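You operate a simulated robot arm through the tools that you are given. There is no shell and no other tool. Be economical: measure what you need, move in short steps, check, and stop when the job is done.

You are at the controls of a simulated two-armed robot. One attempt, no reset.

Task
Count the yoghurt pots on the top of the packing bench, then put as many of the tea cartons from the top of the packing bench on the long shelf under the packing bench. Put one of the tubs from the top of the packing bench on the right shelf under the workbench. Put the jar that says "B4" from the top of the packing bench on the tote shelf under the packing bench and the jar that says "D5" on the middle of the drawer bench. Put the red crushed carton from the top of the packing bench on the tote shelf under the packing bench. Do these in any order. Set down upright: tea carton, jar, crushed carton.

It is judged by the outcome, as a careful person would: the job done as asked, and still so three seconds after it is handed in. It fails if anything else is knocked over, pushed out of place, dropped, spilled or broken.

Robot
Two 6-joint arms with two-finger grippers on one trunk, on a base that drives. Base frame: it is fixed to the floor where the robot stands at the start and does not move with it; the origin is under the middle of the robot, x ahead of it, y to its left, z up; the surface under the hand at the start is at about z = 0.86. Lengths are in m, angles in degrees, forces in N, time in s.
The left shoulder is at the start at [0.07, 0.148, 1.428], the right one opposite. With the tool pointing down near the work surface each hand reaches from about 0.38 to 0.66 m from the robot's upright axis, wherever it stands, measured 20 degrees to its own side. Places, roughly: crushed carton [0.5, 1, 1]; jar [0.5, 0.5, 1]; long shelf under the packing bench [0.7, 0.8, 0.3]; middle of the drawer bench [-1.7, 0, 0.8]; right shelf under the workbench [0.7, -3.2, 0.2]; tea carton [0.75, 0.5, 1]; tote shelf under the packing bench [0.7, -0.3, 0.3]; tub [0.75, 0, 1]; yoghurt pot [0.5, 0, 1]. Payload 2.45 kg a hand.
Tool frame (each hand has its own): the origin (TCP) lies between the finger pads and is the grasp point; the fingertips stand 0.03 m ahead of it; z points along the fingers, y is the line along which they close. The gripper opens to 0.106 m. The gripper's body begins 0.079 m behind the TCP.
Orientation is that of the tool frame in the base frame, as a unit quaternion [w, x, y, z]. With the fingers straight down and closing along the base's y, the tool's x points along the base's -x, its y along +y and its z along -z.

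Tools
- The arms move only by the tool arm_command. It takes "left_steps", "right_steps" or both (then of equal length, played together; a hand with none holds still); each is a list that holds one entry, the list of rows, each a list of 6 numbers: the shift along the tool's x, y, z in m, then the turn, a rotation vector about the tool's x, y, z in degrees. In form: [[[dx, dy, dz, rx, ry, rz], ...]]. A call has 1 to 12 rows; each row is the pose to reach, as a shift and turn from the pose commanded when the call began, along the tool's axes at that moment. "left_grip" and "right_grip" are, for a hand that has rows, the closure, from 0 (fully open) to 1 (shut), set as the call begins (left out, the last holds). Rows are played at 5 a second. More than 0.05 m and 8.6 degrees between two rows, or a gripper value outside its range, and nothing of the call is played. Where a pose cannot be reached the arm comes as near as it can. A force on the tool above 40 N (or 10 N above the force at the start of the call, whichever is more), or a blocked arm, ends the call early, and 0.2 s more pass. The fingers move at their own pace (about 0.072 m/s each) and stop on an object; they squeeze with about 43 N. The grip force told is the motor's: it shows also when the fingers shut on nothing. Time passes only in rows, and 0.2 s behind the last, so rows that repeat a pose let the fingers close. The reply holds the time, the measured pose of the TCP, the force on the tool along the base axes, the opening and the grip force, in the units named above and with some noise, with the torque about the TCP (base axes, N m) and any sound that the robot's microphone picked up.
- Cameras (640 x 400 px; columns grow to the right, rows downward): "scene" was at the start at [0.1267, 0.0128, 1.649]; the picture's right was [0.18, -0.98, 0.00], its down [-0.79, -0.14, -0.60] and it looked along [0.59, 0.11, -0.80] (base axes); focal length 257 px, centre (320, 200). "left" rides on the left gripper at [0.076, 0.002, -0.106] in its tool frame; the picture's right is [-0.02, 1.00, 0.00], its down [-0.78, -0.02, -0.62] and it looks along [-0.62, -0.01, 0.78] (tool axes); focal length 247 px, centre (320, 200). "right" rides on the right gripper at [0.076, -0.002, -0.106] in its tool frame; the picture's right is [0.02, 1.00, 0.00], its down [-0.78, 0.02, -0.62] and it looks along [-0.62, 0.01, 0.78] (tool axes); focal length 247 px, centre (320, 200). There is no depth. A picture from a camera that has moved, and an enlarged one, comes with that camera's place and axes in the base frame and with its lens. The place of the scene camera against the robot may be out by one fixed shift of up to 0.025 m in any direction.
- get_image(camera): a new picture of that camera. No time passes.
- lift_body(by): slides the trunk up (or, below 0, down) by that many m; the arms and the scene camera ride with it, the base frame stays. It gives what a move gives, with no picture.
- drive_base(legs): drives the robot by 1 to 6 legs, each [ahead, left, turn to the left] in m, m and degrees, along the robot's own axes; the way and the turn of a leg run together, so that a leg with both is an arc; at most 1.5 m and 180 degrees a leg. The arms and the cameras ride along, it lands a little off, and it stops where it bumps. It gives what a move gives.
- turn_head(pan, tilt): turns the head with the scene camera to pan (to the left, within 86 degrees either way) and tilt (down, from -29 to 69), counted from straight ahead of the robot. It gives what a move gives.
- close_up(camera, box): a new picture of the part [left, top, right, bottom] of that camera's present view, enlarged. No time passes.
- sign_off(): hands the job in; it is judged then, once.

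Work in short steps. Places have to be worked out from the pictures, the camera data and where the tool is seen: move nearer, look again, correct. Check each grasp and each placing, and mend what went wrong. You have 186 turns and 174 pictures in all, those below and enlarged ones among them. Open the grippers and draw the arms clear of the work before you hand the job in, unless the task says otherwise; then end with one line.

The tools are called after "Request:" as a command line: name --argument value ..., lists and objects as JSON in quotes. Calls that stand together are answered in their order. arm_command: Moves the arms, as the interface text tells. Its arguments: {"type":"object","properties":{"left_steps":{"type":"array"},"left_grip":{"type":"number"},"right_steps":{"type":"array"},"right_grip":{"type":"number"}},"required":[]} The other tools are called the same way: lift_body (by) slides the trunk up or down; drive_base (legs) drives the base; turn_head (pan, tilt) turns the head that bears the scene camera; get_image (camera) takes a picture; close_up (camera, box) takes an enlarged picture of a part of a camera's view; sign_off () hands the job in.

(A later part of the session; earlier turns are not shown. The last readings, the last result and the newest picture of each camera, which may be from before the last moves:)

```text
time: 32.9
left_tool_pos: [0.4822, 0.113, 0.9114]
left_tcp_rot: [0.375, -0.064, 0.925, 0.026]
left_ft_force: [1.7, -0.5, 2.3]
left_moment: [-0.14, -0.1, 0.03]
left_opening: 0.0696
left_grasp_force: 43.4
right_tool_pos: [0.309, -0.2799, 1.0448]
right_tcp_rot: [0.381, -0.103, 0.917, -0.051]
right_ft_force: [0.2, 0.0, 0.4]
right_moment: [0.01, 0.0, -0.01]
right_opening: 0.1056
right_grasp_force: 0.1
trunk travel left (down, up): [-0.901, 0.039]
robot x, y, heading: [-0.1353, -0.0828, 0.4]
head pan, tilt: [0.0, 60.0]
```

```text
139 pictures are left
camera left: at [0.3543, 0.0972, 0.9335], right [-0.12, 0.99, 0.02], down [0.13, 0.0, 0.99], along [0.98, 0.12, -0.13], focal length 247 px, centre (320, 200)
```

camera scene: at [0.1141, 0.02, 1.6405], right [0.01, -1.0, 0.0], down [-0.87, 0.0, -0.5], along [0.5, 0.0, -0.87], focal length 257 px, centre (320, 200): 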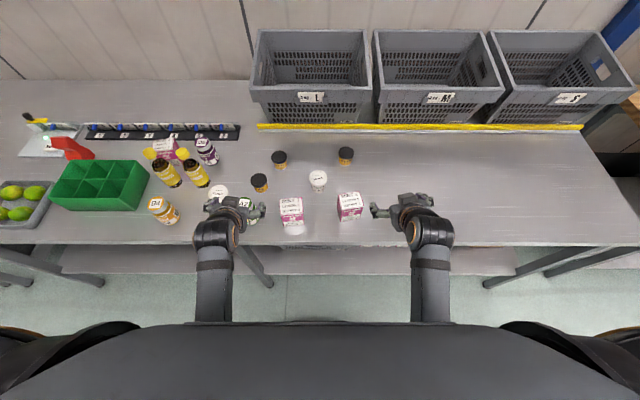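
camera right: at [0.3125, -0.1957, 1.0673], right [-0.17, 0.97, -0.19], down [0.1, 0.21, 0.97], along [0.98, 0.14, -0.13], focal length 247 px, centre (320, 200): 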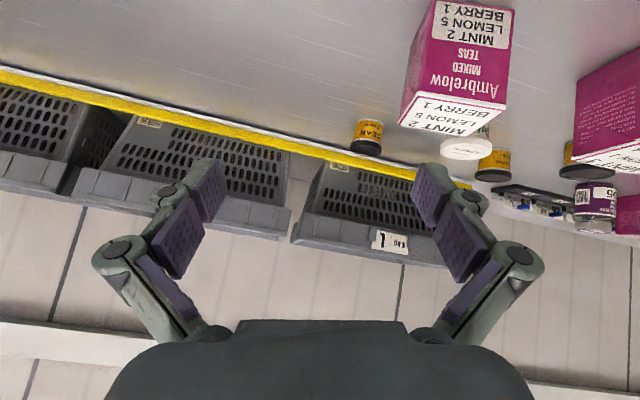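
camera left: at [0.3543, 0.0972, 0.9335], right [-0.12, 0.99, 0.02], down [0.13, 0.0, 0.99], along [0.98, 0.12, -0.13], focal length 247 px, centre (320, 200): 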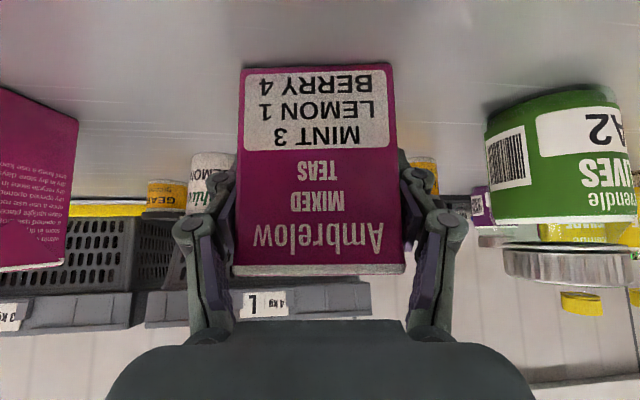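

Carton A is held (opening 0.070). I lift it straight up and square the right hand's orientation at the same time, then shift left so the right hand lines up with carton B.

Request:
arm_command --left_steps '[[[-0.033, 0, -0.034, 0, 0, 0], [-0.067, 0, -0.07, 0, 0, 0], [-0.104, 0, -0.108, 0, 0, 0], [-0.104, 0, -0.108, 0, 0, 0]]]' --right_steps '[[[0, 0, 0, -4, 0, 3], [0, 0, 0, -8, 0, 6], [0, 0, 0, -8, 0, 6], [0, 0, 0, -8, 0, 6]]]'

Request:
drive_base --legs '[[0, 0.2, 0]]'

Request:
get_image --camera "right"

Request:
get_image --camera "scene"

```text
refused: row 3 steps farther than a row can; nothing moved
```

```text
time: 34.5
left_tool_pos: [0.4812, 0.3091, 0.91]
left_tcp_rot: [0.374, -0.064, 0.925, 0.026]
left_ft_force: [0.9, -3.7, 3.5]
left_moment: [-0.27, -0.17, -0.04]
left_opening: 0.0694
left_grasp_force: 42.7
right_tool_pos: [0.3079, -0.0828, 1.0442]
right_tcp_rot: [0.381, -0.102, 0.918, -0.051]
right_ft_force: [0.1, 0.2, 0.7]
right_moment: [0.01, -0.07, 0.01]
right_opening: 0.1062
right_grasp_force: 0.0
trunk travel left (down, up): [-0.901, 0.039]
robot x, y, heading: [-0.1372, 0.1164, 0.0]
head pan, tilt: [0.0, 60.0]
```

```text
138 pictures are left
camera right: at [0.1807, -0.1018, 1.0669], right [-0.16, 0.97, -0.19], down [0.1, 0.2, 0.97], along [0.98, 0.14, -0.13], focal length 247 px, centre (320, 200)
```

right: 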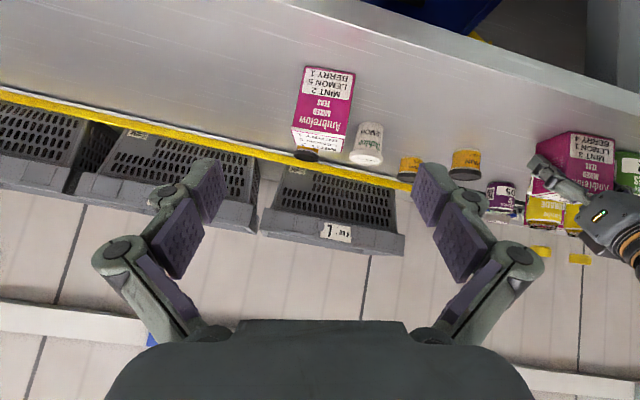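

```text
137 pictures are left
camera scene: at [-0.0177, 0.1129, 1.6404], right [0.0, -1.0, 0.0], down [-0.87, 0.0, -0.5], along [0.5, 0.0, -0.87], focal length 257 px, centre (320, 200)
```

scene: 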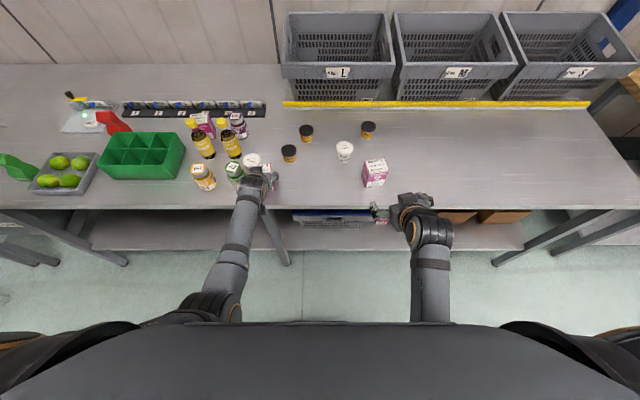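

The lift was refused (row too long), so the drive slid the carton along the bench. I check at once whether A2 or the yoghurt was pushed.

Request:
close_up --camera "scene" --box '[160, 90, 320, 230]'

Request:
get_image --camera "left"

```text
2.86 times, centred on (240, 160) of scene
camera zoom: at [-0.0177, 0.1129, 1.6404], right [0.0, -1.0, 0.0], down [-0.87, 0.0, -0.5], along [0.5, 0.0, -0.87], focal length 733 px, centre (549, 314)
```

zoom: 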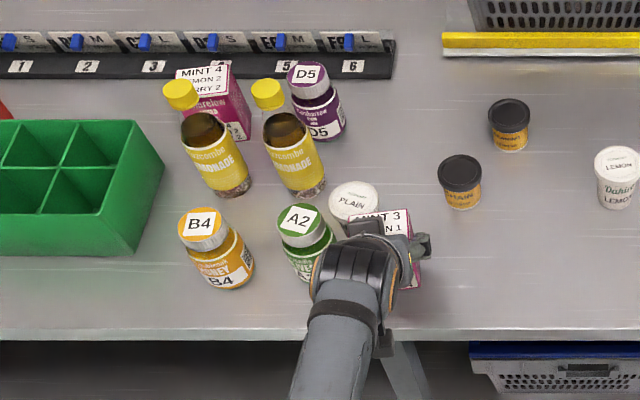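

```text
135 pictures are left
camera left: at [0.3535, 0.2939, 0.9336], right [-0.12, 0.99, 0.02], down [0.13, 0.0, 0.99], along [0.98, 0.12, -0.13], focal length 247 px, centre (320, 200)
```

left: 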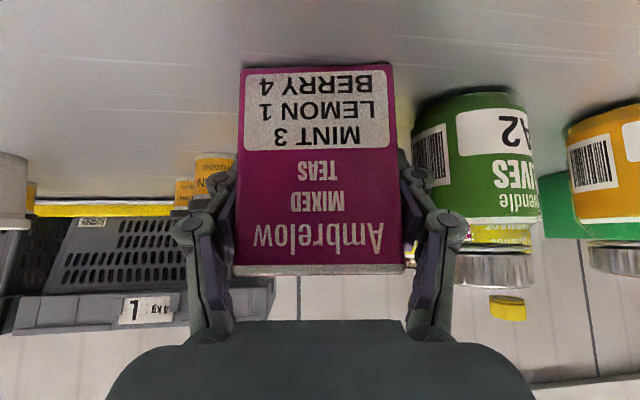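

A2 was slid about 0.16 m to the left (from ≈(0.488, 0.257) to ≈(0.495, 0.417)), still upright; everything else is in place. I'll put it back later. Now I lift carton A properly.

Request:
arm_command --left_steps '[[[-0.026, 0, -0.027, 0, 0, 0], [-0.052, 0, -0.054, 0, 0, 0], [-0.078, 0, -0.081, 0, 0, 0], [-0.104, 0, -0.108, 0, 0, 0], [-0.104, 0, -0.108, 0, 0, 0]]]' --right_steps '[[[0, 0, 0, -4, 0, 3], [0, 0, 0, -8, 0, 6], [0, 0, 0, -8, 0, 6], [0, 0, 0, -8, 0, 6], [0, 0, 0, -8, 0, 6]]]'

Request:
get_image --camera "right"

Request:
get_image --camera "scene"

```text
time: 35.7
left_tool_pos: [0.4817, 0.3111, 1.0589]
left_tcp_rot: [0.373, -0.063, 0.925, 0.024]
left_ft_force: [-0.3, -0.6, 0.2]
left_moment: [0.02, -0.01, 0.02]
left_opening: 0.0002
left_grasp_force: 28.7
right_tool_pos: [0.3077, -0.0826, 1.044]
right_tcp_rot: [0.374, -0.081, 0.923, 0.033]
right_ft_force: [0.6, 0.0, -0.3]
right_moment: [-0.04, 0.02, 0.01]
right_opening: 0.1061
right_grasp_force: 0.0
trunk travel left (down, up): [-0.901, 0.039]
robot x, y, heading: [-0.1412, 0.1153, -0.1]
head pan, tilt: [0.0, 60.0]
```

```text
134 pictures are left
camera right: at [0.1818, -0.1077, 1.0671], right [-0.19, 0.98, -0.01], down [0.12, 0.04, 0.99], along [0.97, 0.19, -0.13], focal length 247 px, centre (320, 200)
```

right: 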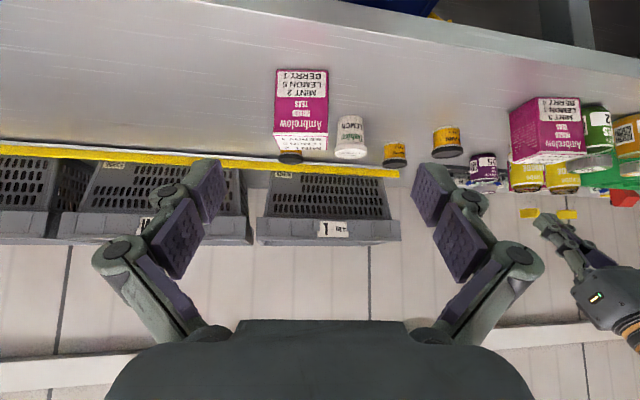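

```text
133 pictures are left
camera scene: at [-0.0173, 0.1142, 1.6404], right [0.0, -1.0, 0.0], down [-0.87, 0.0, -0.5], along [0.5, 0.0, -0.87], focal length 257 px, centre (320, 200)
```

scene: 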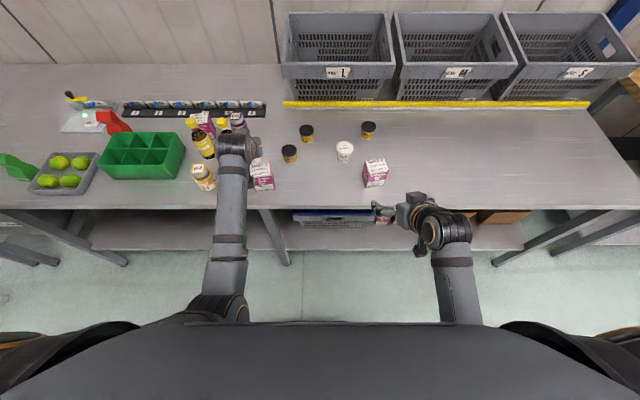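

The carton slipped out of the fingers during the lift; it appears to be standing on the bench. I check closely.

Request:
close_up --camera "scene" --box '[180, 100, 340, 230]'

Request:
get_image --camera "left"

Request:
close_up --camera "right" --box '[420, 60, 640, 240]'

```text
3.08 times, centred on (260, 165) of scene
camera zoom: at [-0.0173, 0.1142, 1.6404], right [0.0, -1.0, 0.0], down [-0.87, 0.0, -0.5], along [0.5, 0.0, -0.87], focal length 790 px, centre (505, 308)
```

zoom: 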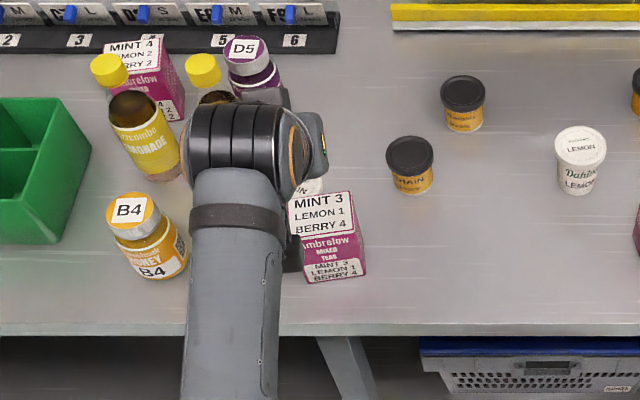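

```text
131 pictures are left
camera left: at [0.3539, 0.2959, 1.0832], right [-0.12, 0.99, 0.01], down [0.13, 0.0, 0.99], along [0.98, 0.12, -0.13], focal length 247 px, centre (320, 200)
```

left: 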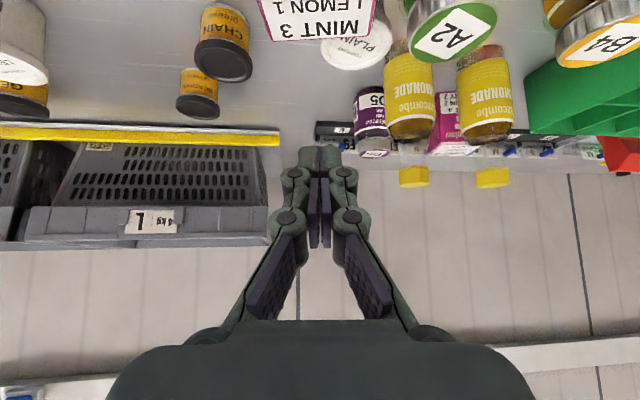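

```text
2.22 times, centred on (530, 150) of right
camera zoom: at [0.1818, -0.1077, 1.0671], right [-0.19, 0.98, -0.01], down [0.12, 0.04, 0.99], along [0.97, 0.19, -0.13], focal length 549 px, centre (-147, 311)
```

zoom: 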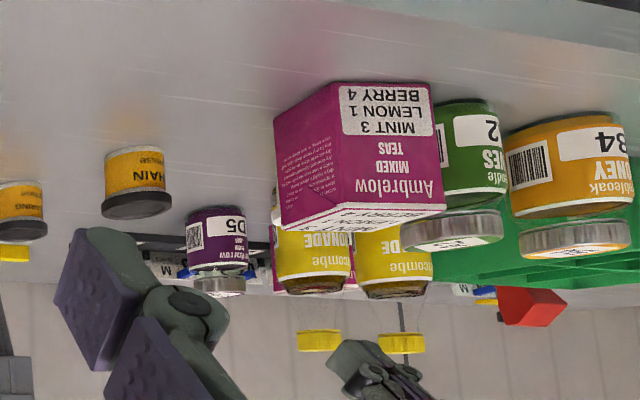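

Carton A stands upright at ≈(0.48, 0.305), with A2 pressed close. To learn about the grip, I'll first take the isolated carton B with the right hand, slowly. Pre-grasp move first.

Request:
arm_command --right_steps '[[[-0.011, -0.0055, 0.033, 0, 0, 0], [-0.022, -0.011, 0.066, 0, 0, 0], [-0.034, -0.0165, 0.1, 0, 0, 0], [-0.045, -0.022, 0.132, 0, 0, 0], [-0.045, -0.022, 0.132, 0, 0, 0]]]'

Request:
get_image --camera "right"

```text
time: 36.9
left_tool_pos: [0.4816, 0.313, 1.0587]
left_tcp_rot: [0.375, -0.063, 0.924, 0.025]
left_ft_force: [-1.1, -0.4, 0.2]
left_moment: [0.01, 0.02, -0.03]
left_opening: 0.0001
left_grasp_force: 28.4
right_tool_pos: [0.4331, -0.0842, 0.9804]
right_tcp_rot: [0.375, -0.081, 0.923, 0.032]
right_ft_force: [-0.1, 0.2, 0.0]
right_moment: [-0.01, 0.01, -0.01]
right_opening: 0.1059
right_grasp_force: 0.1
trunk travel left (down, up): [-0.901, 0.039]
robot x, y, heading: [-0.1351, 0.1178, 0.1]
head pan, tilt: [0.0, 60.0]
```

```text
129 pictures are left
camera right: at [0.3077, -0.1091, 1.0031], right [-0.19, 0.98, -0.02], down [0.12, 0.04, 0.99], along [0.97, 0.19, -0.13], focal length 247 px, centre (320, 200)
```

right: 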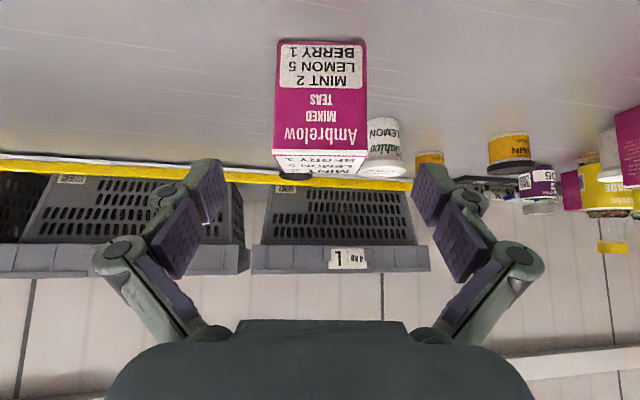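

Centred and square. I narrow the opening slightly (LEMON pot is nearby), advance, and close.

Request:
arm_command --right_steps '[[[0, 0, 0.035, 0, 0, 0], [0, 0, 0.07, 0, 0, 0], [0, 0, 0.1, 0, 0, 0], [0, 0, 0.1, 0, 0, 0]]]' --right_grip 0.12

Request:
arm_command --right_steps '[[[0, 0, 0, 0, 0, 0], [0, 0, 0, 0, 0, 0], [0, 0, 0, 0, 0, 0], [0, 0, 0, 0, 0, 0]]]' --right_grip 1

Request:
get_image --camera "right"

```text
time: 37.9
left_tool_pos: [0.4816, 0.3122, 1.0587]
left_tcp_rot: [0.374, -0.064, 0.925, 0.025]
left_ft_force: [0.0, 0.5, -0.6]
left_moment: [-0.01, 0.03, -0.02]
left_opening: 0.0002
left_grasp_force: 28.5
right_tool_pos: [0.5055, -0.0709, 0.9079]
right_tcp_rot: [0.375, -0.081, 0.923, 0.033]
right_ft_force: [-0.1, -0.2, -0.1]
right_moment: [-0.01, -0.02, 0.02]
right_opening: 0.0934
right_grasp_force: 0.1
trunk travel left (down, up): [-0.901, 0.039]
robot x, y, heading: [-0.142, 0.1171, 0.2]
head pan, tilt: [0.0, 60.0]
```

```text
time: 38.9
left_tool_pos: [0.4825, 0.3121, 1.0596]
left_tcp_rot: [0.374, -0.065, 0.925, 0.026]
left_ft_force: [0.7, -1.1, -0.3]
left_moment: [0.0, -0.01, 0.03]
left_opening: 0.0
left_grasp_force: 28.7
right_tool_pos: [0.5056, -0.0706, 0.9078]
right_tcp_rot: [0.375, -0.08, 0.923, 0.033]
right_ft_force: [0.2, 0.4, 0.5]
right_moment: [0.13, -0.03, 0.0]
right_opening: 0.0695
right_grasp_force: 43.0
trunk travel left (down, up): [-0.901, 0.039]
robot x, y, heading: [-0.1358, 0.1149, 0.2]
head pan, tilt: [0.0, 60.0]
```

```text
128 pictures are left
camera right: at [0.3784, -0.0962, 0.931], right [-0.19, 0.98, -0.02], down [0.12, 0.04, 0.99], along [0.97, 0.19, -0.13], focal length 247 px, centre (320, 200)
```

right: 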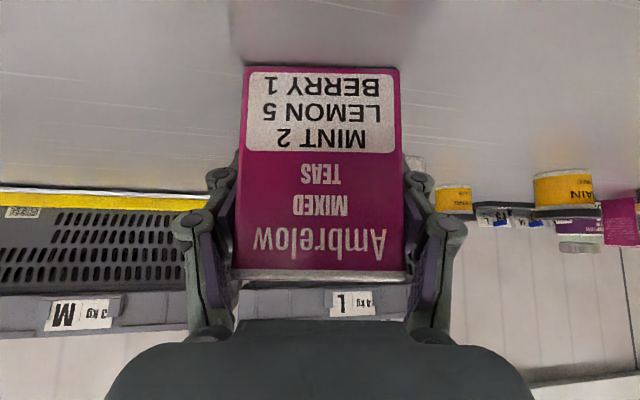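

Gripped at 0.0695. I lift slowly, 6 cm, watching opening and force.

Request:
arm_command --right_steps '[[[-0.004, 0, -0.004, 0, 0, 0], [-0.008, 0, -0.008, 0, 0, 0], [-0.014, 0, -0.0145, 0, 0, 0], [-0.021, 0, -0.022, 0, 0, 0], [-0.028, 0, -0.029, 0, 0, 0], [-0.035, 0, -0.036, 0, 0, 0], [-0.042, 0, -0.043, 0, 0, 0], [-0.042, 0, -0.043, 0, 0, 0]]]'

Request:
get_image --camera "right"

```text
time: 40.7
left_tool_pos: [0.4818, 0.3119, 1.0577]
left_tcp_rot: [0.373, -0.065, 0.925, 0.026]
left_ft_force: [0.8, 0.2, 0.8]
left_moment: [0.02, -0.01, 0.04]
left_opening: 0.0
left_grasp_force: 28.6
right_tool_pos: [0.5032, -0.0689, 0.9676]
right_tcp_rot: [0.374, -0.081, 0.923, 0.033]
right_ft_force: [0.2, -0.2, -2.4]
right_moment: [0.0, -0.06, 0.03]
right_opening: 0.0696
right_grasp_force: 42.8
trunk travel left (down, up): [-0.901, 0.039]
robot x, y, heading: [-0.138, 0.116, -0.2]
head pan, tilt: [0.0, 60.0]
```

```text
127 pictures are left
camera right: at [0.3779, -0.0945, 0.9916], right [-0.19, 0.98, -0.01], down [0.12, 0.04, 0.99], along [0.97, 0.19, -0.13], focal length 247 px, centre (320, 200)
```

right: 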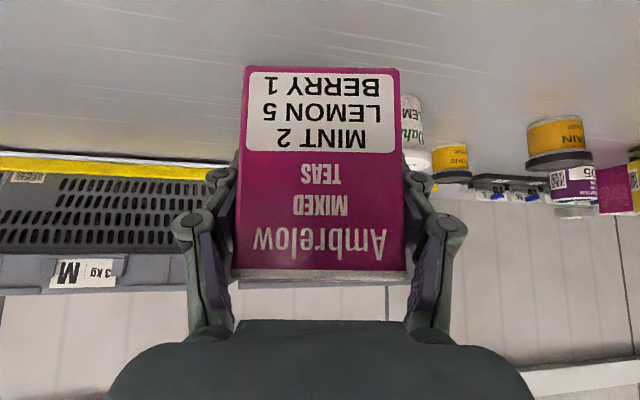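

Weight is only ~2.4 N and it holds with a slow lift. I raise B a bit more, and bring the left hand (open) behind carton A to look.

Request:
arm_command --left_steps '[[[0.026, -0.002, -0.002, 0, 0, 0], [0.052, -0.004, -0.005, 0, 0, 0], [0.078, -0.006, -0.007, 0, 0, 0], [0.104, -0.009, -0.01, 0, 0, 0], [0.104, -0.009, -0.01, 0, 0, 0]]]' --left_grip 0.12 --right_steps '[[[-0.01, 0, -0.01, 0, 0, 0], [-0.02, 0, -0.02, 0, 0, 0], [-0.03, 0, -0.03, 0, 0, 0], [-0.042, 0, -0.043, 0, 0, 0], [-0.042, 0, -0.043, 0, 0, 0]]]'

Request:
get_image --camera "left"

```text
time: 41.9
left_tool_pos: [0.4096, 0.3085, 0.9977]
left_tcp_rot: [0.381, -0.053, 0.922, 0.046]
left_ft_force: [0.2, -0.3, 0.2]
left_moment: [0.01, -0.02, 0.01]
left_opening: 0.0933
left_grasp_force: 0.1
right_tool_pos: [0.5039, -0.0702, 1.0298]
right_tcp_rot: [0.375, -0.081, 0.923, 0.033]
right_ft_force: [-1.2, 0.0, -2.7]
right_moment: [0.01, -0.01, -0.02]
right_opening: 0.0695
right_grasp_force: 42.8
trunk travel left (down, up): [-0.901, 0.039]
robot x, y, heading: [-0.1373, 0.1157, 0.0]
head pan, tilt: [0.0, 60.0]
```

```text
126 pictures are left
camera left: at [0.2814, 0.292, 1.0198], right [-0.12, 0.99, 0.06], down [0.12, -0.04, 0.99], along [0.99, 0.12, -0.11], focal length 247 px, centre (320, 200)
```

left: 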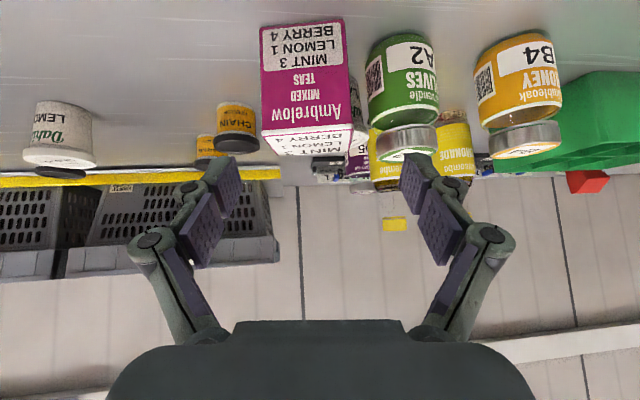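

Carton A front centre ≈ (0.458, 0.307), yaw ≈ 11°. I'll use a shallow, high grip so the knuckles stay in front of A2. Halfway first.

Request:
arm_command --left_steps '[[[-0.002, 0.002, 0.015, -1, 0, -1], [-0.003, 0.004, 0.03, -2.1, 0, -2.2], [-0.003, 0.004, 0.035, -2.1, 0, -2.2], [-0.003, 0.004, 0.035, -2.1, 0, -2.2]]]'

Request:
get_image --camera "left"

```text
time: 42.9
left_tool_pos: [0.4287, 0.3015, 0.9706]
left_tcp_rot: [0.374, -0.088, 0.922, 0.039]
left_ft_force: [0.5, 1.1, 1.2]
left_moment: [0.03, 0.03, 0.0]
left_opening: 0.0934
left_grasp_force: 0.1
right_tool_pos: [0.5038, -0.069, 1.0302]
right_tcp_rot: [0.375, -0.082, 0.923, 0.034]
right_ft_force: [0.2, -0.4, -1.6]
right_moment: [0.0, 0.0, 0.01]
right_opening: 0.0694
right_grasp_force: 43.7
trunk travel left (down, up): [-0.901, 0.039]
robot x, y, heading: [-0.1409, 0.1135, 0.1]
head pan, tilt: [0.0, 60.0]
```

```text
125 pictures are left
camera left: at [0.301, 0.2786, 0.9947], right [-0.17, 0.98, 0.02], down [0.13, 0.0, 0.99], along [0.98, 0.18, -0.13], focal length 247 px, centre (320, 200)
```

left: 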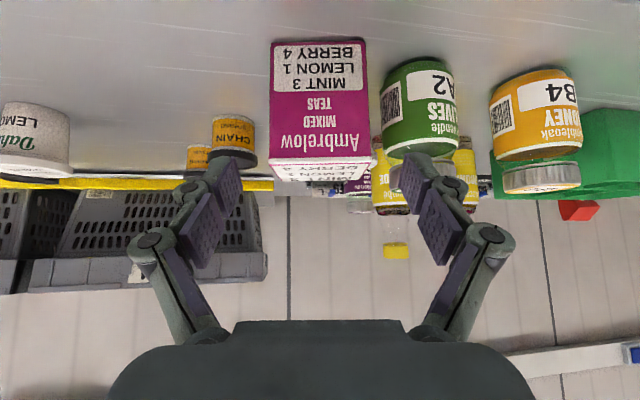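

Centred and square. Advance 5 cm, then close.

Request:
arm_command --left_steps '[[[0, 0, 0.02, 0, 0, 0], [0, 0, 0.038, 0, 0, 0], [0, 0, 0.052, 0, 0, 0], [0, 0, 0.052, 0, 0, 0]]]'

Request:
arm_command --left_steps '[[[0, 0, 0, 0, 0, 0], [0, 0, 0, 0, 0, 0], [0, 0, 0, 0, 0, 0], [0, 0, 0, 0, 0, 0]]]' --left_grip 1

Request:
get_image --camera "left"

```text
time: 43.9
left_tool_pos: [0.4638, 0.3051, 0.9334]
left_tcp_rot: [0.371, -0.089, 0.924, 0.035]
left_ft_force: [-0.8, 0.2, 0.4]
left_moment: [-0.01, 0.01, -0.02]
left_opening: 0.0932
left_grasp_force: 0.0
right_tool_pos: [0.5031, -0.0696, 1.0287]
right_tcp_rot: [0.375, -0.081, 0.923, 0.033]
right_ft_force: [0.1, 0.0, -2.0]
right_moment: [-0.02, 0.01, -0.03]
right_opening: 0.0693
right_grasp_force: 43.1
trunk travel left (down, up): [-0.901, 0.039]
robot x, y, heading: [-0.1369, 0.1197, 0.3]
head pan, tilt: [0.0, 60.0]
```

```text
time: 44.9
left_tool_pos: [0.4629, 0.3056, 0.9333]
left_tcp_rot: [0.374, -0.089, 0.922, 0.036]
left_ft_force: [-0.3, 1.7, 1.8]
left_moment: [0.15, 0.02, -0.01]
left_opening: 0.069
left_grasp_force: 43.2
right_tool_pos: [0.5053, -0.0694, 1.0307]
right_tcp_rot: [0.374, -0.082, 0.923, 0.033]
right_ft_force: [1.0, 0.4, -2.5]
right_moment: [0.0, -0.01, 0.02]
right_opening: 0.0692
right_grasp_force: 43.0
trunk travel left (down, up): [-0.901, 0.039]
robot x, y, heading: [-0.1383, 0.1184, 0.1]
head pan, tilt: [0.0, 60.0]
```

```text
124 pictures are left
camera left: at [0.3364, 0.2822, 0.9578], right [-0.17, 0.98, 0.01], down [0.13, 0.01, 0.99], along [0.98, 0.17, -0.13], focal length 247 px, centre (320, 200)
```

left: 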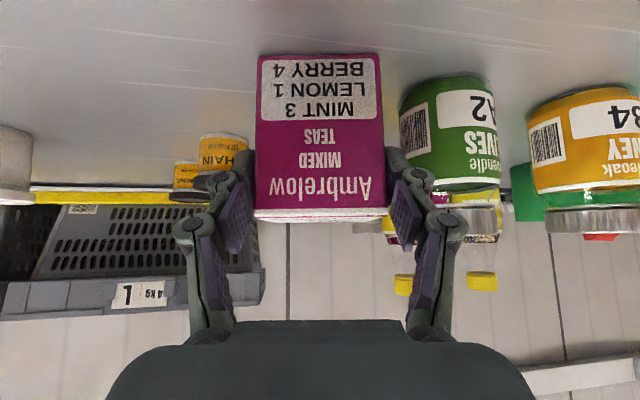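

Gripped at 0.069. Slow lift.

Request:
arm_command --left_steps '[[[-0.003, 0, -0.003, 0, 0, 0], [-0.007, 0, -0.007, 0, 0, 0], [-0.012, 0, -0.012, 0, 0, 0], [-0.018, 0, -0.019, 0, 0, 0], [-0.026, 0, -0.027, 0, 0, 0], [-0.035, 0, -0.036, 0, 0, 0], [-0.044, 0, -0.045, 0, 0, 0], [-0.053, 0, -0.055, 0, 0, 0], [-0.062, 0, -0.064, 0, 0, 0], [-0.066, 0, -0.068, 0, 0, 0], [-0.066, 0, -0.068, 0, 0, 0]]]'

Request:
get_image --camera "left"

```text
time: 47.3
left_tool_pos: [0.4626, 0.3059, 1.0288]
left_tcp_rot: [0.372, -0.089, 0.923, 0.035]
left_ft_force: [-0.1, -0.6, -1.8]
left_moment: [0.0, 0.05, 0.03]
left_opening: 0.0693
left_grasp_force: 43.0
right_tool_pos: [0.504, -0.0694, 1.0299]
right_tcp_rot: [0.374, -0.082, 0.923, 0.033]
right_ft_force: [-0.5, 0.1, -2.6]
right_moment: [-0.01, 0.01, 0.03]
right_opening: 0.0694
right_grasp_force: 43.4
trunk travel left (down, up): [-0.901, 0.039]
robot x, y, heading: [-0.1355, 0.1175, 0.0]
head pan, tilt: [0.0, 60.0]
```

```text
123 pictures are left
camera left: at [0.3363, 0.2828, 1.0525], right [-0.17, 0.98, 0.01], down [0.13, 0.01, 0.99], along [0.98, 0.17, -0.13], focal length 247 px, centre (320, 200)
```

left: 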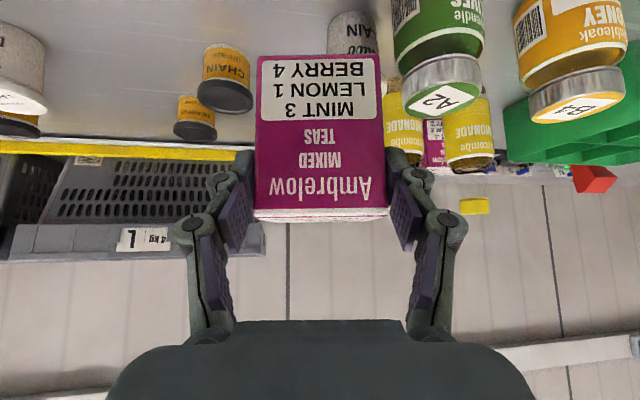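

Both cartons are held. I back away from the bench, shift left in front of the long shelf and lower the trunk.

Request:
drive_base --legs '[[-0.37, 0, 0], [0, 0.68, 0]]'

Request:
lift_body --by -0.6

Request:
turn_head --pan 0 --tilt 35

Request:
get_image --camera "scene"

Request:
get_image --camera "left"

```text
time: 53.0
left_tool_pos: [0.0898, 0.9928, 1.0291]
left_tcp_rot: [0.372, -0.091, 0.923, 0.037]
left_ft_force: [0.2, -0.1, -2.0]
left_moment: [0.01, 0.01, -0.02]
left_opening: 0.0694
left_grasp_force: 42.7
right_tool_pos: [0.1337, 0.6154, 1.0299]
right_tcp_rot: [0.374, -0.084, 0.923, 0.034]
right_ft_force: [-0.7, -0.3, -2.0]
right_moment: [0.04, 0.0, 0.03]
right_opening: 0.0695
right_grasp_force: 43.1
trunk travel left (down, up): [-0.901, 0.039]
robot x, y, heading: [-0.5069, 0.797, 0.0]
head pan, tilt: [0.0, 60.0]
```

```text
refused: -0.6 is not a number from -0.4 to 0.4
```

```text
time: 53.9
left_tool_pos: [0.0904, 0.9928, 1.0281]
left_tcp_rot: [0.373, -0.091, 0.923, 0.036]
left_ft_force: [0.1, 0.3, -2.3]
left_moment: [-0.03, 0.05, -0.03]
left_opening: 0.0693
left_grasp_force: 42.8
right_tool_pos: [0.1323, 0.6175, 1.0299]
right_tcp_rot: [0.374, -0.083, 0.923, 0.034]
right_ft_force: [-0.3, -1.1, -1.6]
right_moment: [0.01, 0.04, -0.03]
right_opening: 0.0697
right_grasp_force: 43.0
trunk travel left (down, up): [-0.901, 0.039]
robot x, y, heading: [-0.5053, 0.7994, 0.3]
head pan, tilt: [0.0, 35.0]
```

```text
122 pictures are left
camera scene: at [-0.3667, 0.8005, 1.6745], right [0.01, -1.0, 0.0], down [-0.57, 0.0, -0.82], along [0.82, 0.01, -0.57], focal length 257 px, centre (320, 200)
```

scene: 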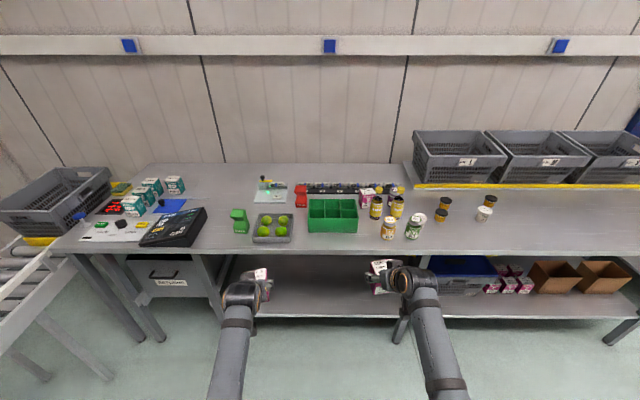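

```text
121 pictures are left
camera left: at [-0.0363, 0.9695, 1.0523], right [-0.18, 0.98, 0.01], down [0.13, 0.01, 0.99], along [0.97, 0.18, -0.13], focal length 247 px, centre (320, 200)
```

left: 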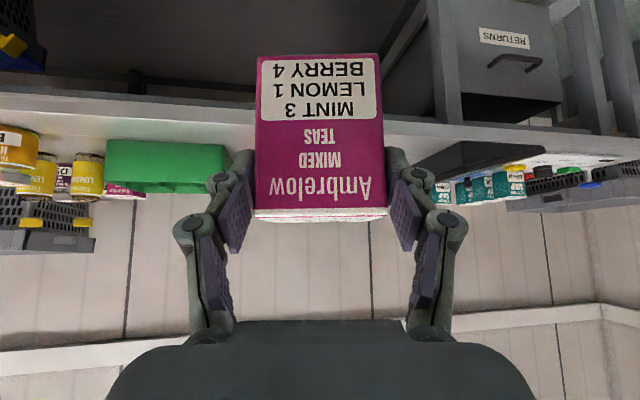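

Lift step limited to 0.4; I lower in two moves and look under the bench.

Request:
lift_body --by -0.4

Request:
lift_body --by -0.17

Request:
get_image --camera "scene"

Request:
get_image --camera "left"

```text
time: 57.7
left_tool_pos: [0.0909, 0.9928, 0.6277]
left_tcp_rot: [0.373, -0.091, 0.923, 0.036]
left_ft_force: [-0.2, -0.2, -3.0]
left_moment: [-0.01, 0.03, 0.02]
left_opening: 0.069
left_grasp_force: 42.8
right_tool_pos: [0.1328, 0.6171, 0.629]
right_tcp_rot: [0.374, -0.083, 0.923, 0.034]
right_ft_force: [0.1, -0.4, -2.2]
right_moment: [0.0, 0.01, 0.01]
right_opening: 0.0694
right_grasp_force: 42.8
trunk travel left (down, up): [-0.501, 0.439]
robot x, y, heading: [-0.5092, 0.8045, 0.4]
head pan, tilt: [0.0, 35.0]
```

```text
time: 59.7
left_tool_pos: [0.0895, 0.9936, 0.4582]
left_tcp_rot: [0.373, -0.09, 0.923, 0.036]
left_ft_force: [0.5, -0.3, -2.4]
left_moment: [-0.02, 0.06, 0.03]
left_opening: 0.0695
left_grasp_force: 43.2
right_tool_pos: [0.1318, 0.6174, 0.4591]
right_tcp_rot: [0.374, -0.083, 0.923, 0.033]
right_ft_force: [0.4, 0.3, -2.9]
right_moment: [0.02, 0.0, -0.03]
right_opening: 0.0693
right_grasp_force: 43.3
trunk travel left (down, up): [-0.331, 0.609]
robot x, y, heading: [-0.5116, 0.8001, 0.3]
head pan, tilt: [0.0, 35.0]
```

```text
120 pictures are left
camera scene: at [-0.3672, 0.8002, 1.1047], right [0.01, -1.0, 0.0], down [-0.57, 0.0, -0.82], along [0.82, 0.01, -0.57], focal length 257 px, centre (320, 200)
```

scene: 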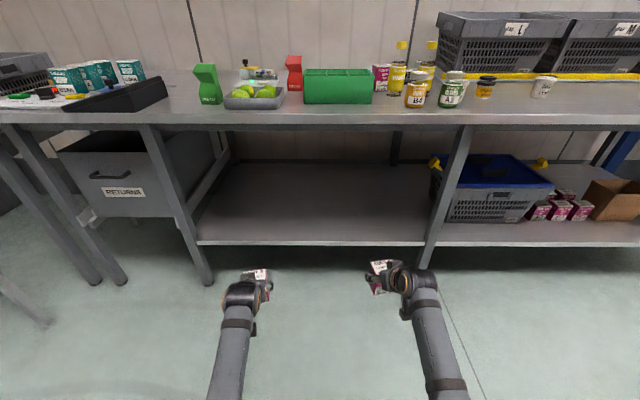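

```text
119 pictures are left
camera left: at [-0.0368, 0.9693, 0.4824], right [-0.18, 0.98, 0.01], down [0.13, 0.01, 0.99], along [0.97, 0.18, -0.13], focal length 247 px, centre (320, 200)
```

left: 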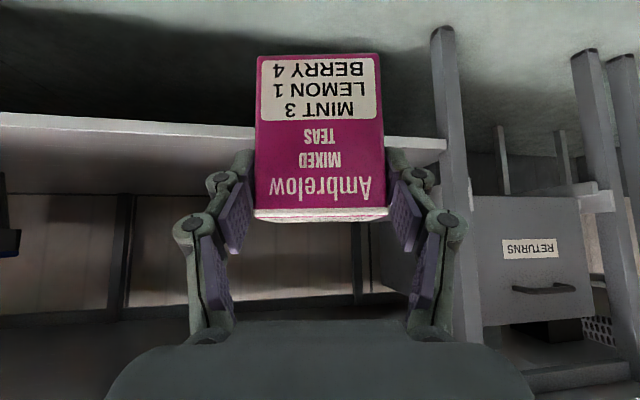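

Shelf edge ≈ x 0.46, surface z ≈ 0.295. Cartons have ~9 cm clearance; I drive forward 0.46 m.

Request:
drive_base --legs '[[0.46, 0, -0.3]]'

Request:
get_image --camera "left"

Request:
get_image --camera "right"

Request:
get_image --camera "scene"

```text
time: 62.5
left_tool_pos: [0.5555, 0.9972, 0.4581]
left_tcp_rot: [0.373, -0.091, 0.923, 0.036]
left_ft_force: [-0.4, -0.5, -1.5]
left_moment: [0.0, 0.07, 0.02]
left_opening: 0.0695
left_grasp_force: 42.8
right_tool_pos: [0.5996, 0.6208, 0.4591]
right_tcp_rot: [0.374, -0.084, 0.923, 0.034]
right_ft_force: [-0.5, 0.6, -2.0]
right_moment: [0.0, -0.01, -0.01]
right_opening: 0.0695
right_grasp_force: 43.3
trunk travel left (down, up): [-0.331, 0.609]
robot x, y, heading: [-0.0406, 0.8038, 0.4]
head pan, tilt: [0.0, 35.0]
```

```text
118 pictures are left
camera left: at [0.4286, 0.9737, 0.4821], right [-0.18, 0.98, 0.01], down [0.13, 0.01, 0.99], along [0.97, 0.18, -0.13], focal length 247 px, centre (320, 200)
```

left: 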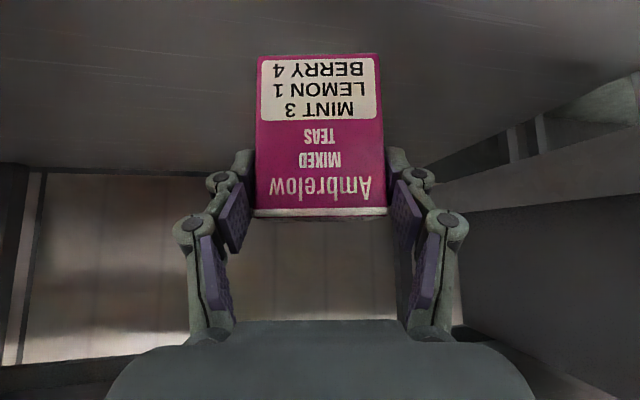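

```text
117 pictures are left
camera right: at [0.4724, 0.5957, 0.4825], right [-0.2, 0.98, -0.02], down [0.12, 0.04, 0.99], along [0.97, 0.19, -0.13], focal length 247 px, centre (320, 200)
```

right: 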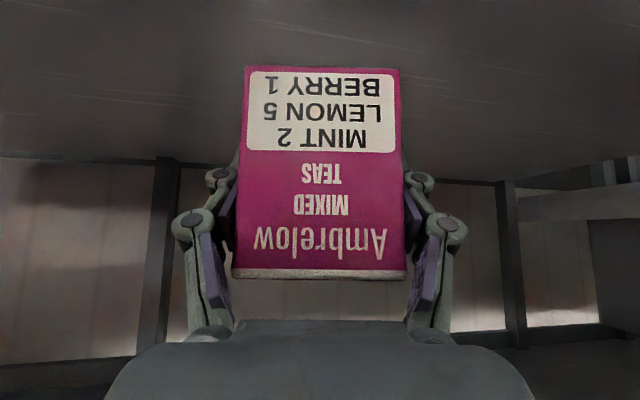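

```text
116 pictures are left
camera scene: at [0.0987, 0.8041, 1.1045], right [0.01, -1.0, 0.0], down [-0.57, 0.0, -0.82], along [0.82, 0.01, -0.57], focal length 257 px, centre (320, 200)
```

scene: 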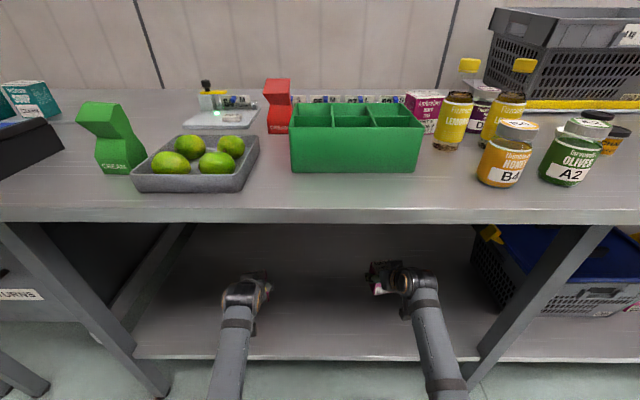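

Both are well inside. I lower both hands to just above the shelf.

Request:
arm_command --left_steps '[[[0.014, 0, 0.0145, 0, 0, 0], [0.028, 0, 0.029, 0, 0, 0], [0.042, 0, 0.043, 0, 0, 0], [0.053, 0, 0.055, 0, 0, 0], [0.053, 0, 0.055, 0, 0, 0]]]' --right_steps '[[[0.018, 0, 0.018, 0, 0, 0], [0.036, 0, 0.036, 0, 0, 0], [0.054, 0, 0.055, 0, 0, 0], [0.07, 0, 0.072, 0, 0, 0], [0.07, 0, 0.072, 0, 0, 0]]]'

Request:
get_image --camera "left"

Request:
get_image --camera "right"

```text
time: 63.6
left_tool_pos: [0.5556, 0.9975, 0.3819]
left_tcp_rot: [0.373, -0.092, 0.923, 0.037]
left_ft_force: [-0.6, 0.5, -2.5]
left_moment: [0.0, 0.02, 0.02]
left_opening: 0.0695
left_grasp_force: 43.0
right_tool_pos: [0.5983, 0.6221, 0.3592]
right_tcp_rot: [0.374, -0.085, 0.923, 0.035]
right_ft_force: [0.3, 0.0, -1.9]
right_moment: [-0.01, -0.03, 0.03]
right_opening: 0.0696
right_grasp_force: 42.8
trunk travel left (down, up): [-0.331, 0.609]
robot x, y, heading: [-0.04, 0.8026, 0.3]
head pan, tilt: [0.0, 35.0]
```

```text
115 pictures are left
camera left: at [0.4288, 0.9737, 0.4057], right [-0.18, 0.98, 0.01], down [0.13, 0.01, 0.99], along [0.97, 0.18, -0.13], focal length 247 px, centre (320, 200)
```

left: 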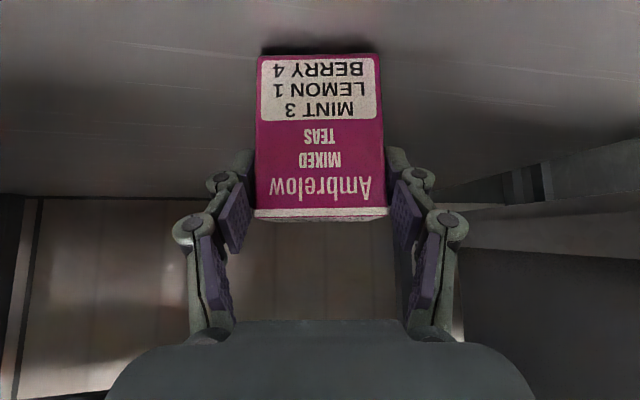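

```text
114 pictures are left
camera right: at [0.4724, 0.5953, 0.3815], right [-0.2, 0.98, -0.02], down [0.12, 0.04, 0.99], along [0.97, 0.19, -0.13], focal length 247 px, centre (320, 200)
```

right: 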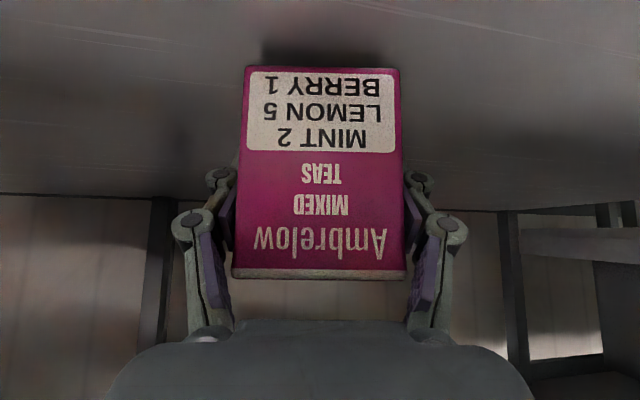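

Contact shadows are close. I lower another 12 mm gently and read the forces.

Request:
arm_command --left_steps '[[[0.002, 0, 0.002, 0, 0, 0], [0.0042, 0, 0.0043, 0, 0, 0], [0.0063, 0, 0.0065, 0, 0, 0], [0.0083, 0, 0.0086, 0, 0, 0]]]' --right_steps '[[[0.002, 0, 0.002, 0, 0, 0], [0.0042, 0, 0.0043, 0, 0, 0], [0.0063, 0, 0.0065, 0, 0, 0], [0.0083, 0, 0.0086, 0, 0, 0]]]'

```text
time: 64.7
left_tool_pos: [0.5561, 0.9978, 0.374]
left_tcp_rot: [0.376, -0.091, 0.922, 0.036]
left_ft_force: [-5.1, -1.5, 15.6]
left_moment: [0.42, 0.58, 0.21]
left_opening: 0.0693
left_grasp_force: 42.8
right_tool_pos: [0.5973, 0.621, 0.3477]
right_tcp_rot: [0.375, -0.084, 0.923, 0.034]
right_ft_force: [0.2, 0.1, -3.3]
right_moment: [-0.01, 0.02, -0.01]
right_opening: 0.0694
right_grasp_force: 42.5
trunk travel left (down, up): [-0.331, 0.609]
robot x, y, heading: [-0.0452, 0.8003, 0.5]
head pan, tilt: [0.0, 35.0]
```

Left has touched. I ease the left up 3 mm and lower the right a little further.

Request:
arm_command --left_steps '[[[-0.001, 0, -0.001, 0, 0, 0], [-0.002, 0, -0.002, 0, 0, 0], [-0.0022, 0, -0.0023, 0, 0, 0]]]' --right_steps '[[[0.001, 0, 0.001, 0, 0, 0], [0.002, 0, 0.002, 0, 0, 0], [0.003, 0, 0.003, 0, 0, 0]]]'

```text
time: 65.5
left_tool_pos: [0.5532, 0.9972, 0.3749]
left_tcp_rot: [0.373, -0.092, 0.923, 0.036]
left_ft_force: [0.3, 0.6, -1.2]
left_moment: [0.02, -0.02, 0.01]
left_opening: 0.0692
left_grasp_force: 43.1
right_tool_pos: [0.6004, 0.6198, 0.348]
right_tcp_rot: [0.379, -0.083, 0.921, 0.032]
right_ft_force: [-6.0, -5.1, 23.9]
right_moment: [0.24, 0.64, 0.12]
right_opening: 0.0694
right_grasp_force: 43.0
trunk travel left (down, up): [-0.331, 0.609]
robot x, y, heading: [-0.0427, 0.8056, 0.5]
head pan, tilt: [0.0, 35.0]
```

Right has touched too. I relieve it 2 mm, then open both grippers.

Request:
arm_command --left_steps '[[[0.0004, 0, 0.0004, 0, 0, 0], [0.0008, 0, 0.0008, 0, 0, 0]]]' --right_steps '[[[-0.001, 0, -0.001, 0, 0, 0], [-0.0018, 0, -0.0018, 0, 0, 0]]]'

Request:
arm_command --left_steps '[[[0, 0, 0, 0, 0, 0], [0, 0, 0, 0, 0, 0], [0, 0, 0, 0, 0, 0]]]' --right_steps '[[[0, 0, 0, 0, 0, 0], [0, 0, 0, 0, 0, 0], [0, 0, 0, 0, 0, 0]]]' --left_grip 0.1 --right_grip 0.1

Request:
get_image --camera "left"

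Request:
get_image --camera "right"

```text
time: 66.0
left_tool_pos: [0.5551, 0.9977, 0.374]
left_tcp_rot: [0.375, -0.092, 0.922, 0.036]
left_ft_force: [-2.6, -0.6, 5.2]
left_moment: [0.2, 0.27, 0.14]
left_opening: 0.0692
left_grasp_force: 42.6
right_tool_pos: [0.5986, 0.6215, 0.3474]
right_tcp_rot: [0.377, -0.085, 0.922, 0.034]
right_ft_force: [4.7, -2.7, 13.1]
right_moment: [-0.24, -0.62, -0.04]
right_opening: 0.0696
right_grasp_force: 43.0
trunk travel left (down, up): [-0.331, 0.609]
robot x, y, heading: [-0.0443, 0.8059, 0.5]
head pan, tilt: [0.0, 35.0]
```

```text
time: 66.8
left_tool_pos: [0.5542, 0.9976, 0.3721]
left_tcp_rot: [0.373, -0.092, 0.923, 0.037]
left_ft_force: [0.3, -0.3, -0.5]
left_moment: [0.0, 0.0, 0.04]
left_opening: 0.0954
left_grasp_force: 0.0
right_tool_pos: [0.599, 0.6222, 0.3443]
right_tcp_rot: [0.374, -0.084, 0.923, 0.034]
right_ft_force: [0.2, -0.4, -0.7]
right_moment: [-0.01, -0.01, -0.02]
right_opening: 0.0955
right_grasp_force: 0.0
trunk travel left (down, up): [-0.331, 0.609]
robot x, y, heading: [-0.0446, 0.8044, 0.6]
head pan, tilt: [0.0, 35.0]
```

```text
113 pictures are left
camera left: at [0.4285, 0.974, 0.3963], right [-0.18, 0.98, 0.01], down [0.13, 0.01, 0.99], along [0.97, 0.18, -0.13], focal length 247 px, centre (320, 200)
```

left: 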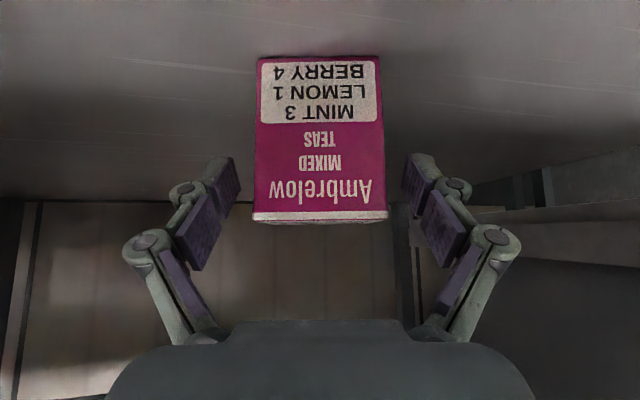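

```text
112 pictures are left
camera right: at [0.4718, 0.5961, 0.3684], right [-0.2, 0.98, -0.02], down [0.12, 0.04, 0.99], along [0.97, 0.19, -0.13], focal length 247 px, centre (320, 200)
```

right: 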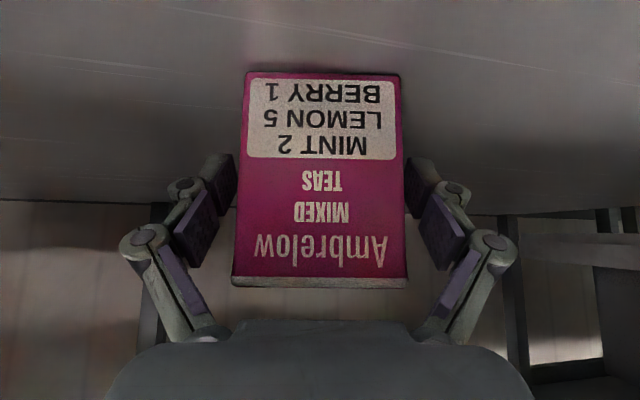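

Both cartons stand upright on the long shelf. I withdraw along the tool axes first, then drive back.

Request:
arm_command --left_steps '[[[0, 0, -0.025, 0, 0, 0], [0, 0, -0.05, 0, 0, 0], [0, 0, -0.08, 0, 0, 0], [0, 0, -0.08, 0, 0, 0]]]' --right_steps '[[[0, 0, -0.025, 0, 0, 0], [0, 0, -0.05, 0, 0, 0], [0, 0, -0.08, 0, 0, 0], [0, 0, -0.08, 0, 0, 0]]]'

Request:
drive_base --legs '[[-0.45, 0, 0]]'

Request:
get_image --camera "scene"

```text
time: 67.8
left_tool_pos: [0.5066, 1.0102, 0.434]
left_tcp_rot: [0.382, -0.078, 0.919, 0.062]
left_ft_force: [-0.3, 0.1, 0.4]
left_moment: [0.01, -0.01, 0.02]
left_opening: 0.0954
left_grasp_force: 0.1
right_tool_pos: [0.5436, 0.6127, 0.4034]
right_tcp_rot: [0.374, -0.083, 0.923, 0.034]
right_ft_force: [-0.6, 0.8, -0.4]
right_moment: [-0.01, 0.05, 0.0]
right_opening: 0.0953
right_grasp_force: 0.1
trunk travel left (down, up): [-0.331, 0.609]
robot x, y, heading: [-0.0435, 0.8043, 0.5]
head pan, tilt: [0.0, 35.0]
```

```text
time: 70.5
left_tool_pos: [0.0575, 1.0061, 0.4273]
left_tcp_rot: [0.376, -0.08, 0.921, 0.063]
left_ft_force: [-0.3, 0.6, 0.0]
left_moment: [-0.03, 0.01, 0.04]
left_opening: 0.0954
left_grasp_force: 0.0
right_tool_pos: [0.1019, 0.6099, 0.4037]
right_tcp_rot: [0.374, -0.085, 0.923, 0.034]
right_ft_force: [-0.3, 0.6, -0.2]
right_moment: [0.01, -0.02, 0.01]
right_opening: 0.0952
right_grasp_force: 0.2
trunk travel left (down, up): [-0.331, 0.609]
robot x, y, heading: [-0.4856, 0.8023, 0.5]
head pan, tilt: [0.0, 35.0]
```

```text
111 pictures are left
camera scene: at [-0.3445, 0.8001, 1.1048], right [0.01, -1.0, 0.0], down [-0.57, -0.01, -0.82], along [0.82, 0.01, -0.57], focal length 257 px, centre (320, 200)
```

scene: 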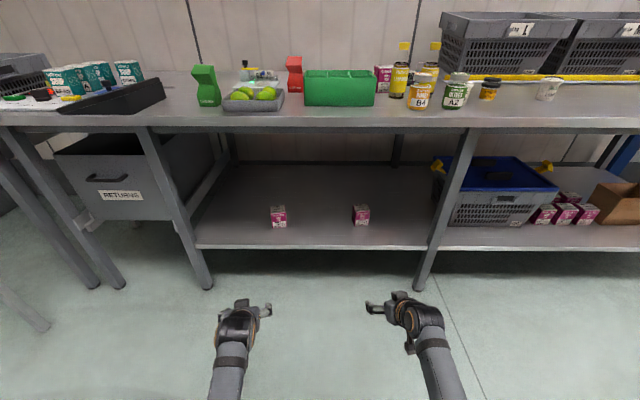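

Both tea cartons are done. I raise the trunk again and return to the bench to restore A2 with the right hand.

Request:
lift_body --by 0.4

Request:
lift_body --by 0.19

Request:
drive_base --legs '[[0, -0.21, -0.5], [0.3, 0, 0]]'

Request:
get_image --camera "right"

```text
time: 74.4
left_tool_pos: [0.0576, 1.007, 0.828]
left_tcp_rot: [0.376, -0.078, 0.921, 0.063]
left_ft_force: [-0.6, 0.3, -0.2]
left_moment: [0.03, 0.0, 0.02]
left_opening: 0.0953
left_grasp_force: 0.1
right_tool_pos: [0.1036, 0.6091, 0.8031]
right_tcp_rot: [0.375, -0.084, 0.923, 0.034]
right_ft_force: [0.1, -0.3, -0.8]
right_moment: [0.02, -0.03, 0.02]
right_opening: 0.0954
right_grasp_force: 0.1
trunk travel left (down, up): [-0.731, 0.209]
robot x, y, heading: [-0.488, 0.7982, 0.8]
head pan, tilt: [0.0, 35.0]
```

```text
time: 76.4
left_tool_pos: [0.0569, 1.0077, 1.0177]
left_tcp_rot: [0.375, -0.078, 0.921, 0.064]
left_ft_force: [0.2, 0.3, 0.6]
left_moment: [0.01, 0.0, 0.01]
left_opening: 0.0954
left_grasp_force: 0.0
right_tool_pos: [0.1033, 0.6093, 0.9927]
right_tcp_rot: [0.374, -0.085, 0.923, 0.034]
right_ft_force: [0.3, 1.0, 0.2]
right_moment: [0.02, 0.0, 0.03]
right_opening: 0.0954
right_grasp_force: 0.1
trunk travel left (down, up): [-0.921, 0.019]
robot x, y, heading: [-0.4889, 0.8015, 0.8]
head pan, tilt: [0.0, 35.0]
```

```text
time: 79.7
left_tool_pos: [0.3604, 0.7921, 1.0201]
left_tcp_rot: [0.378, -0.072, 0.921, 0.061]
left_ft_force: [-1.4, 0.4, -0.4]
left_moment: [-0.01, 0.01, 0.01]
left_opening: 0.0952
left_grasp_force: 0.0
right_tool_pos: [0.3986, 0.3926, 0.9932]
right_tcp_rot: [0.375, -0.078, 0.923, 0.031]
right_ft_force: [-1.1, -0.2, 0.2]
right_moment: [0.0, 0.01, -0.01]
right_opening: 0.0956
right_grasp_force: 0.0
trunk travel left (down, up): [-0.921, 0.019]
robot x, y, heading: [-0.1831, 0.5926, -0.2]
head pan, tilt: [0.0, 35.0]
```

```text
110 pictures are left
camera right: at [0.2722, 0.3685, 1.0172], right [-0.18, 0.98, -0.02], down [0.12, 0.04, 0.99], along [0.98, 0.18, -0.13], focal length 247 px, centre (320, 200)
```

right: 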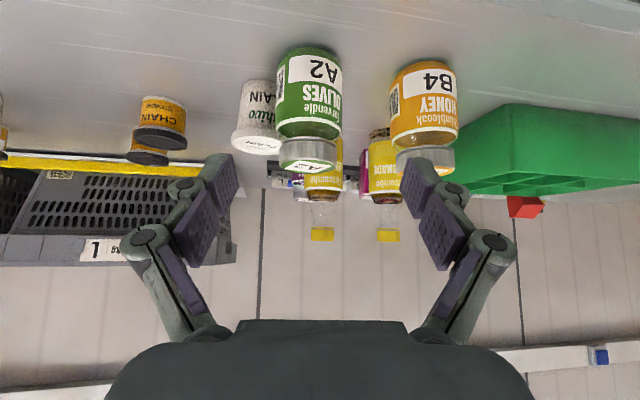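

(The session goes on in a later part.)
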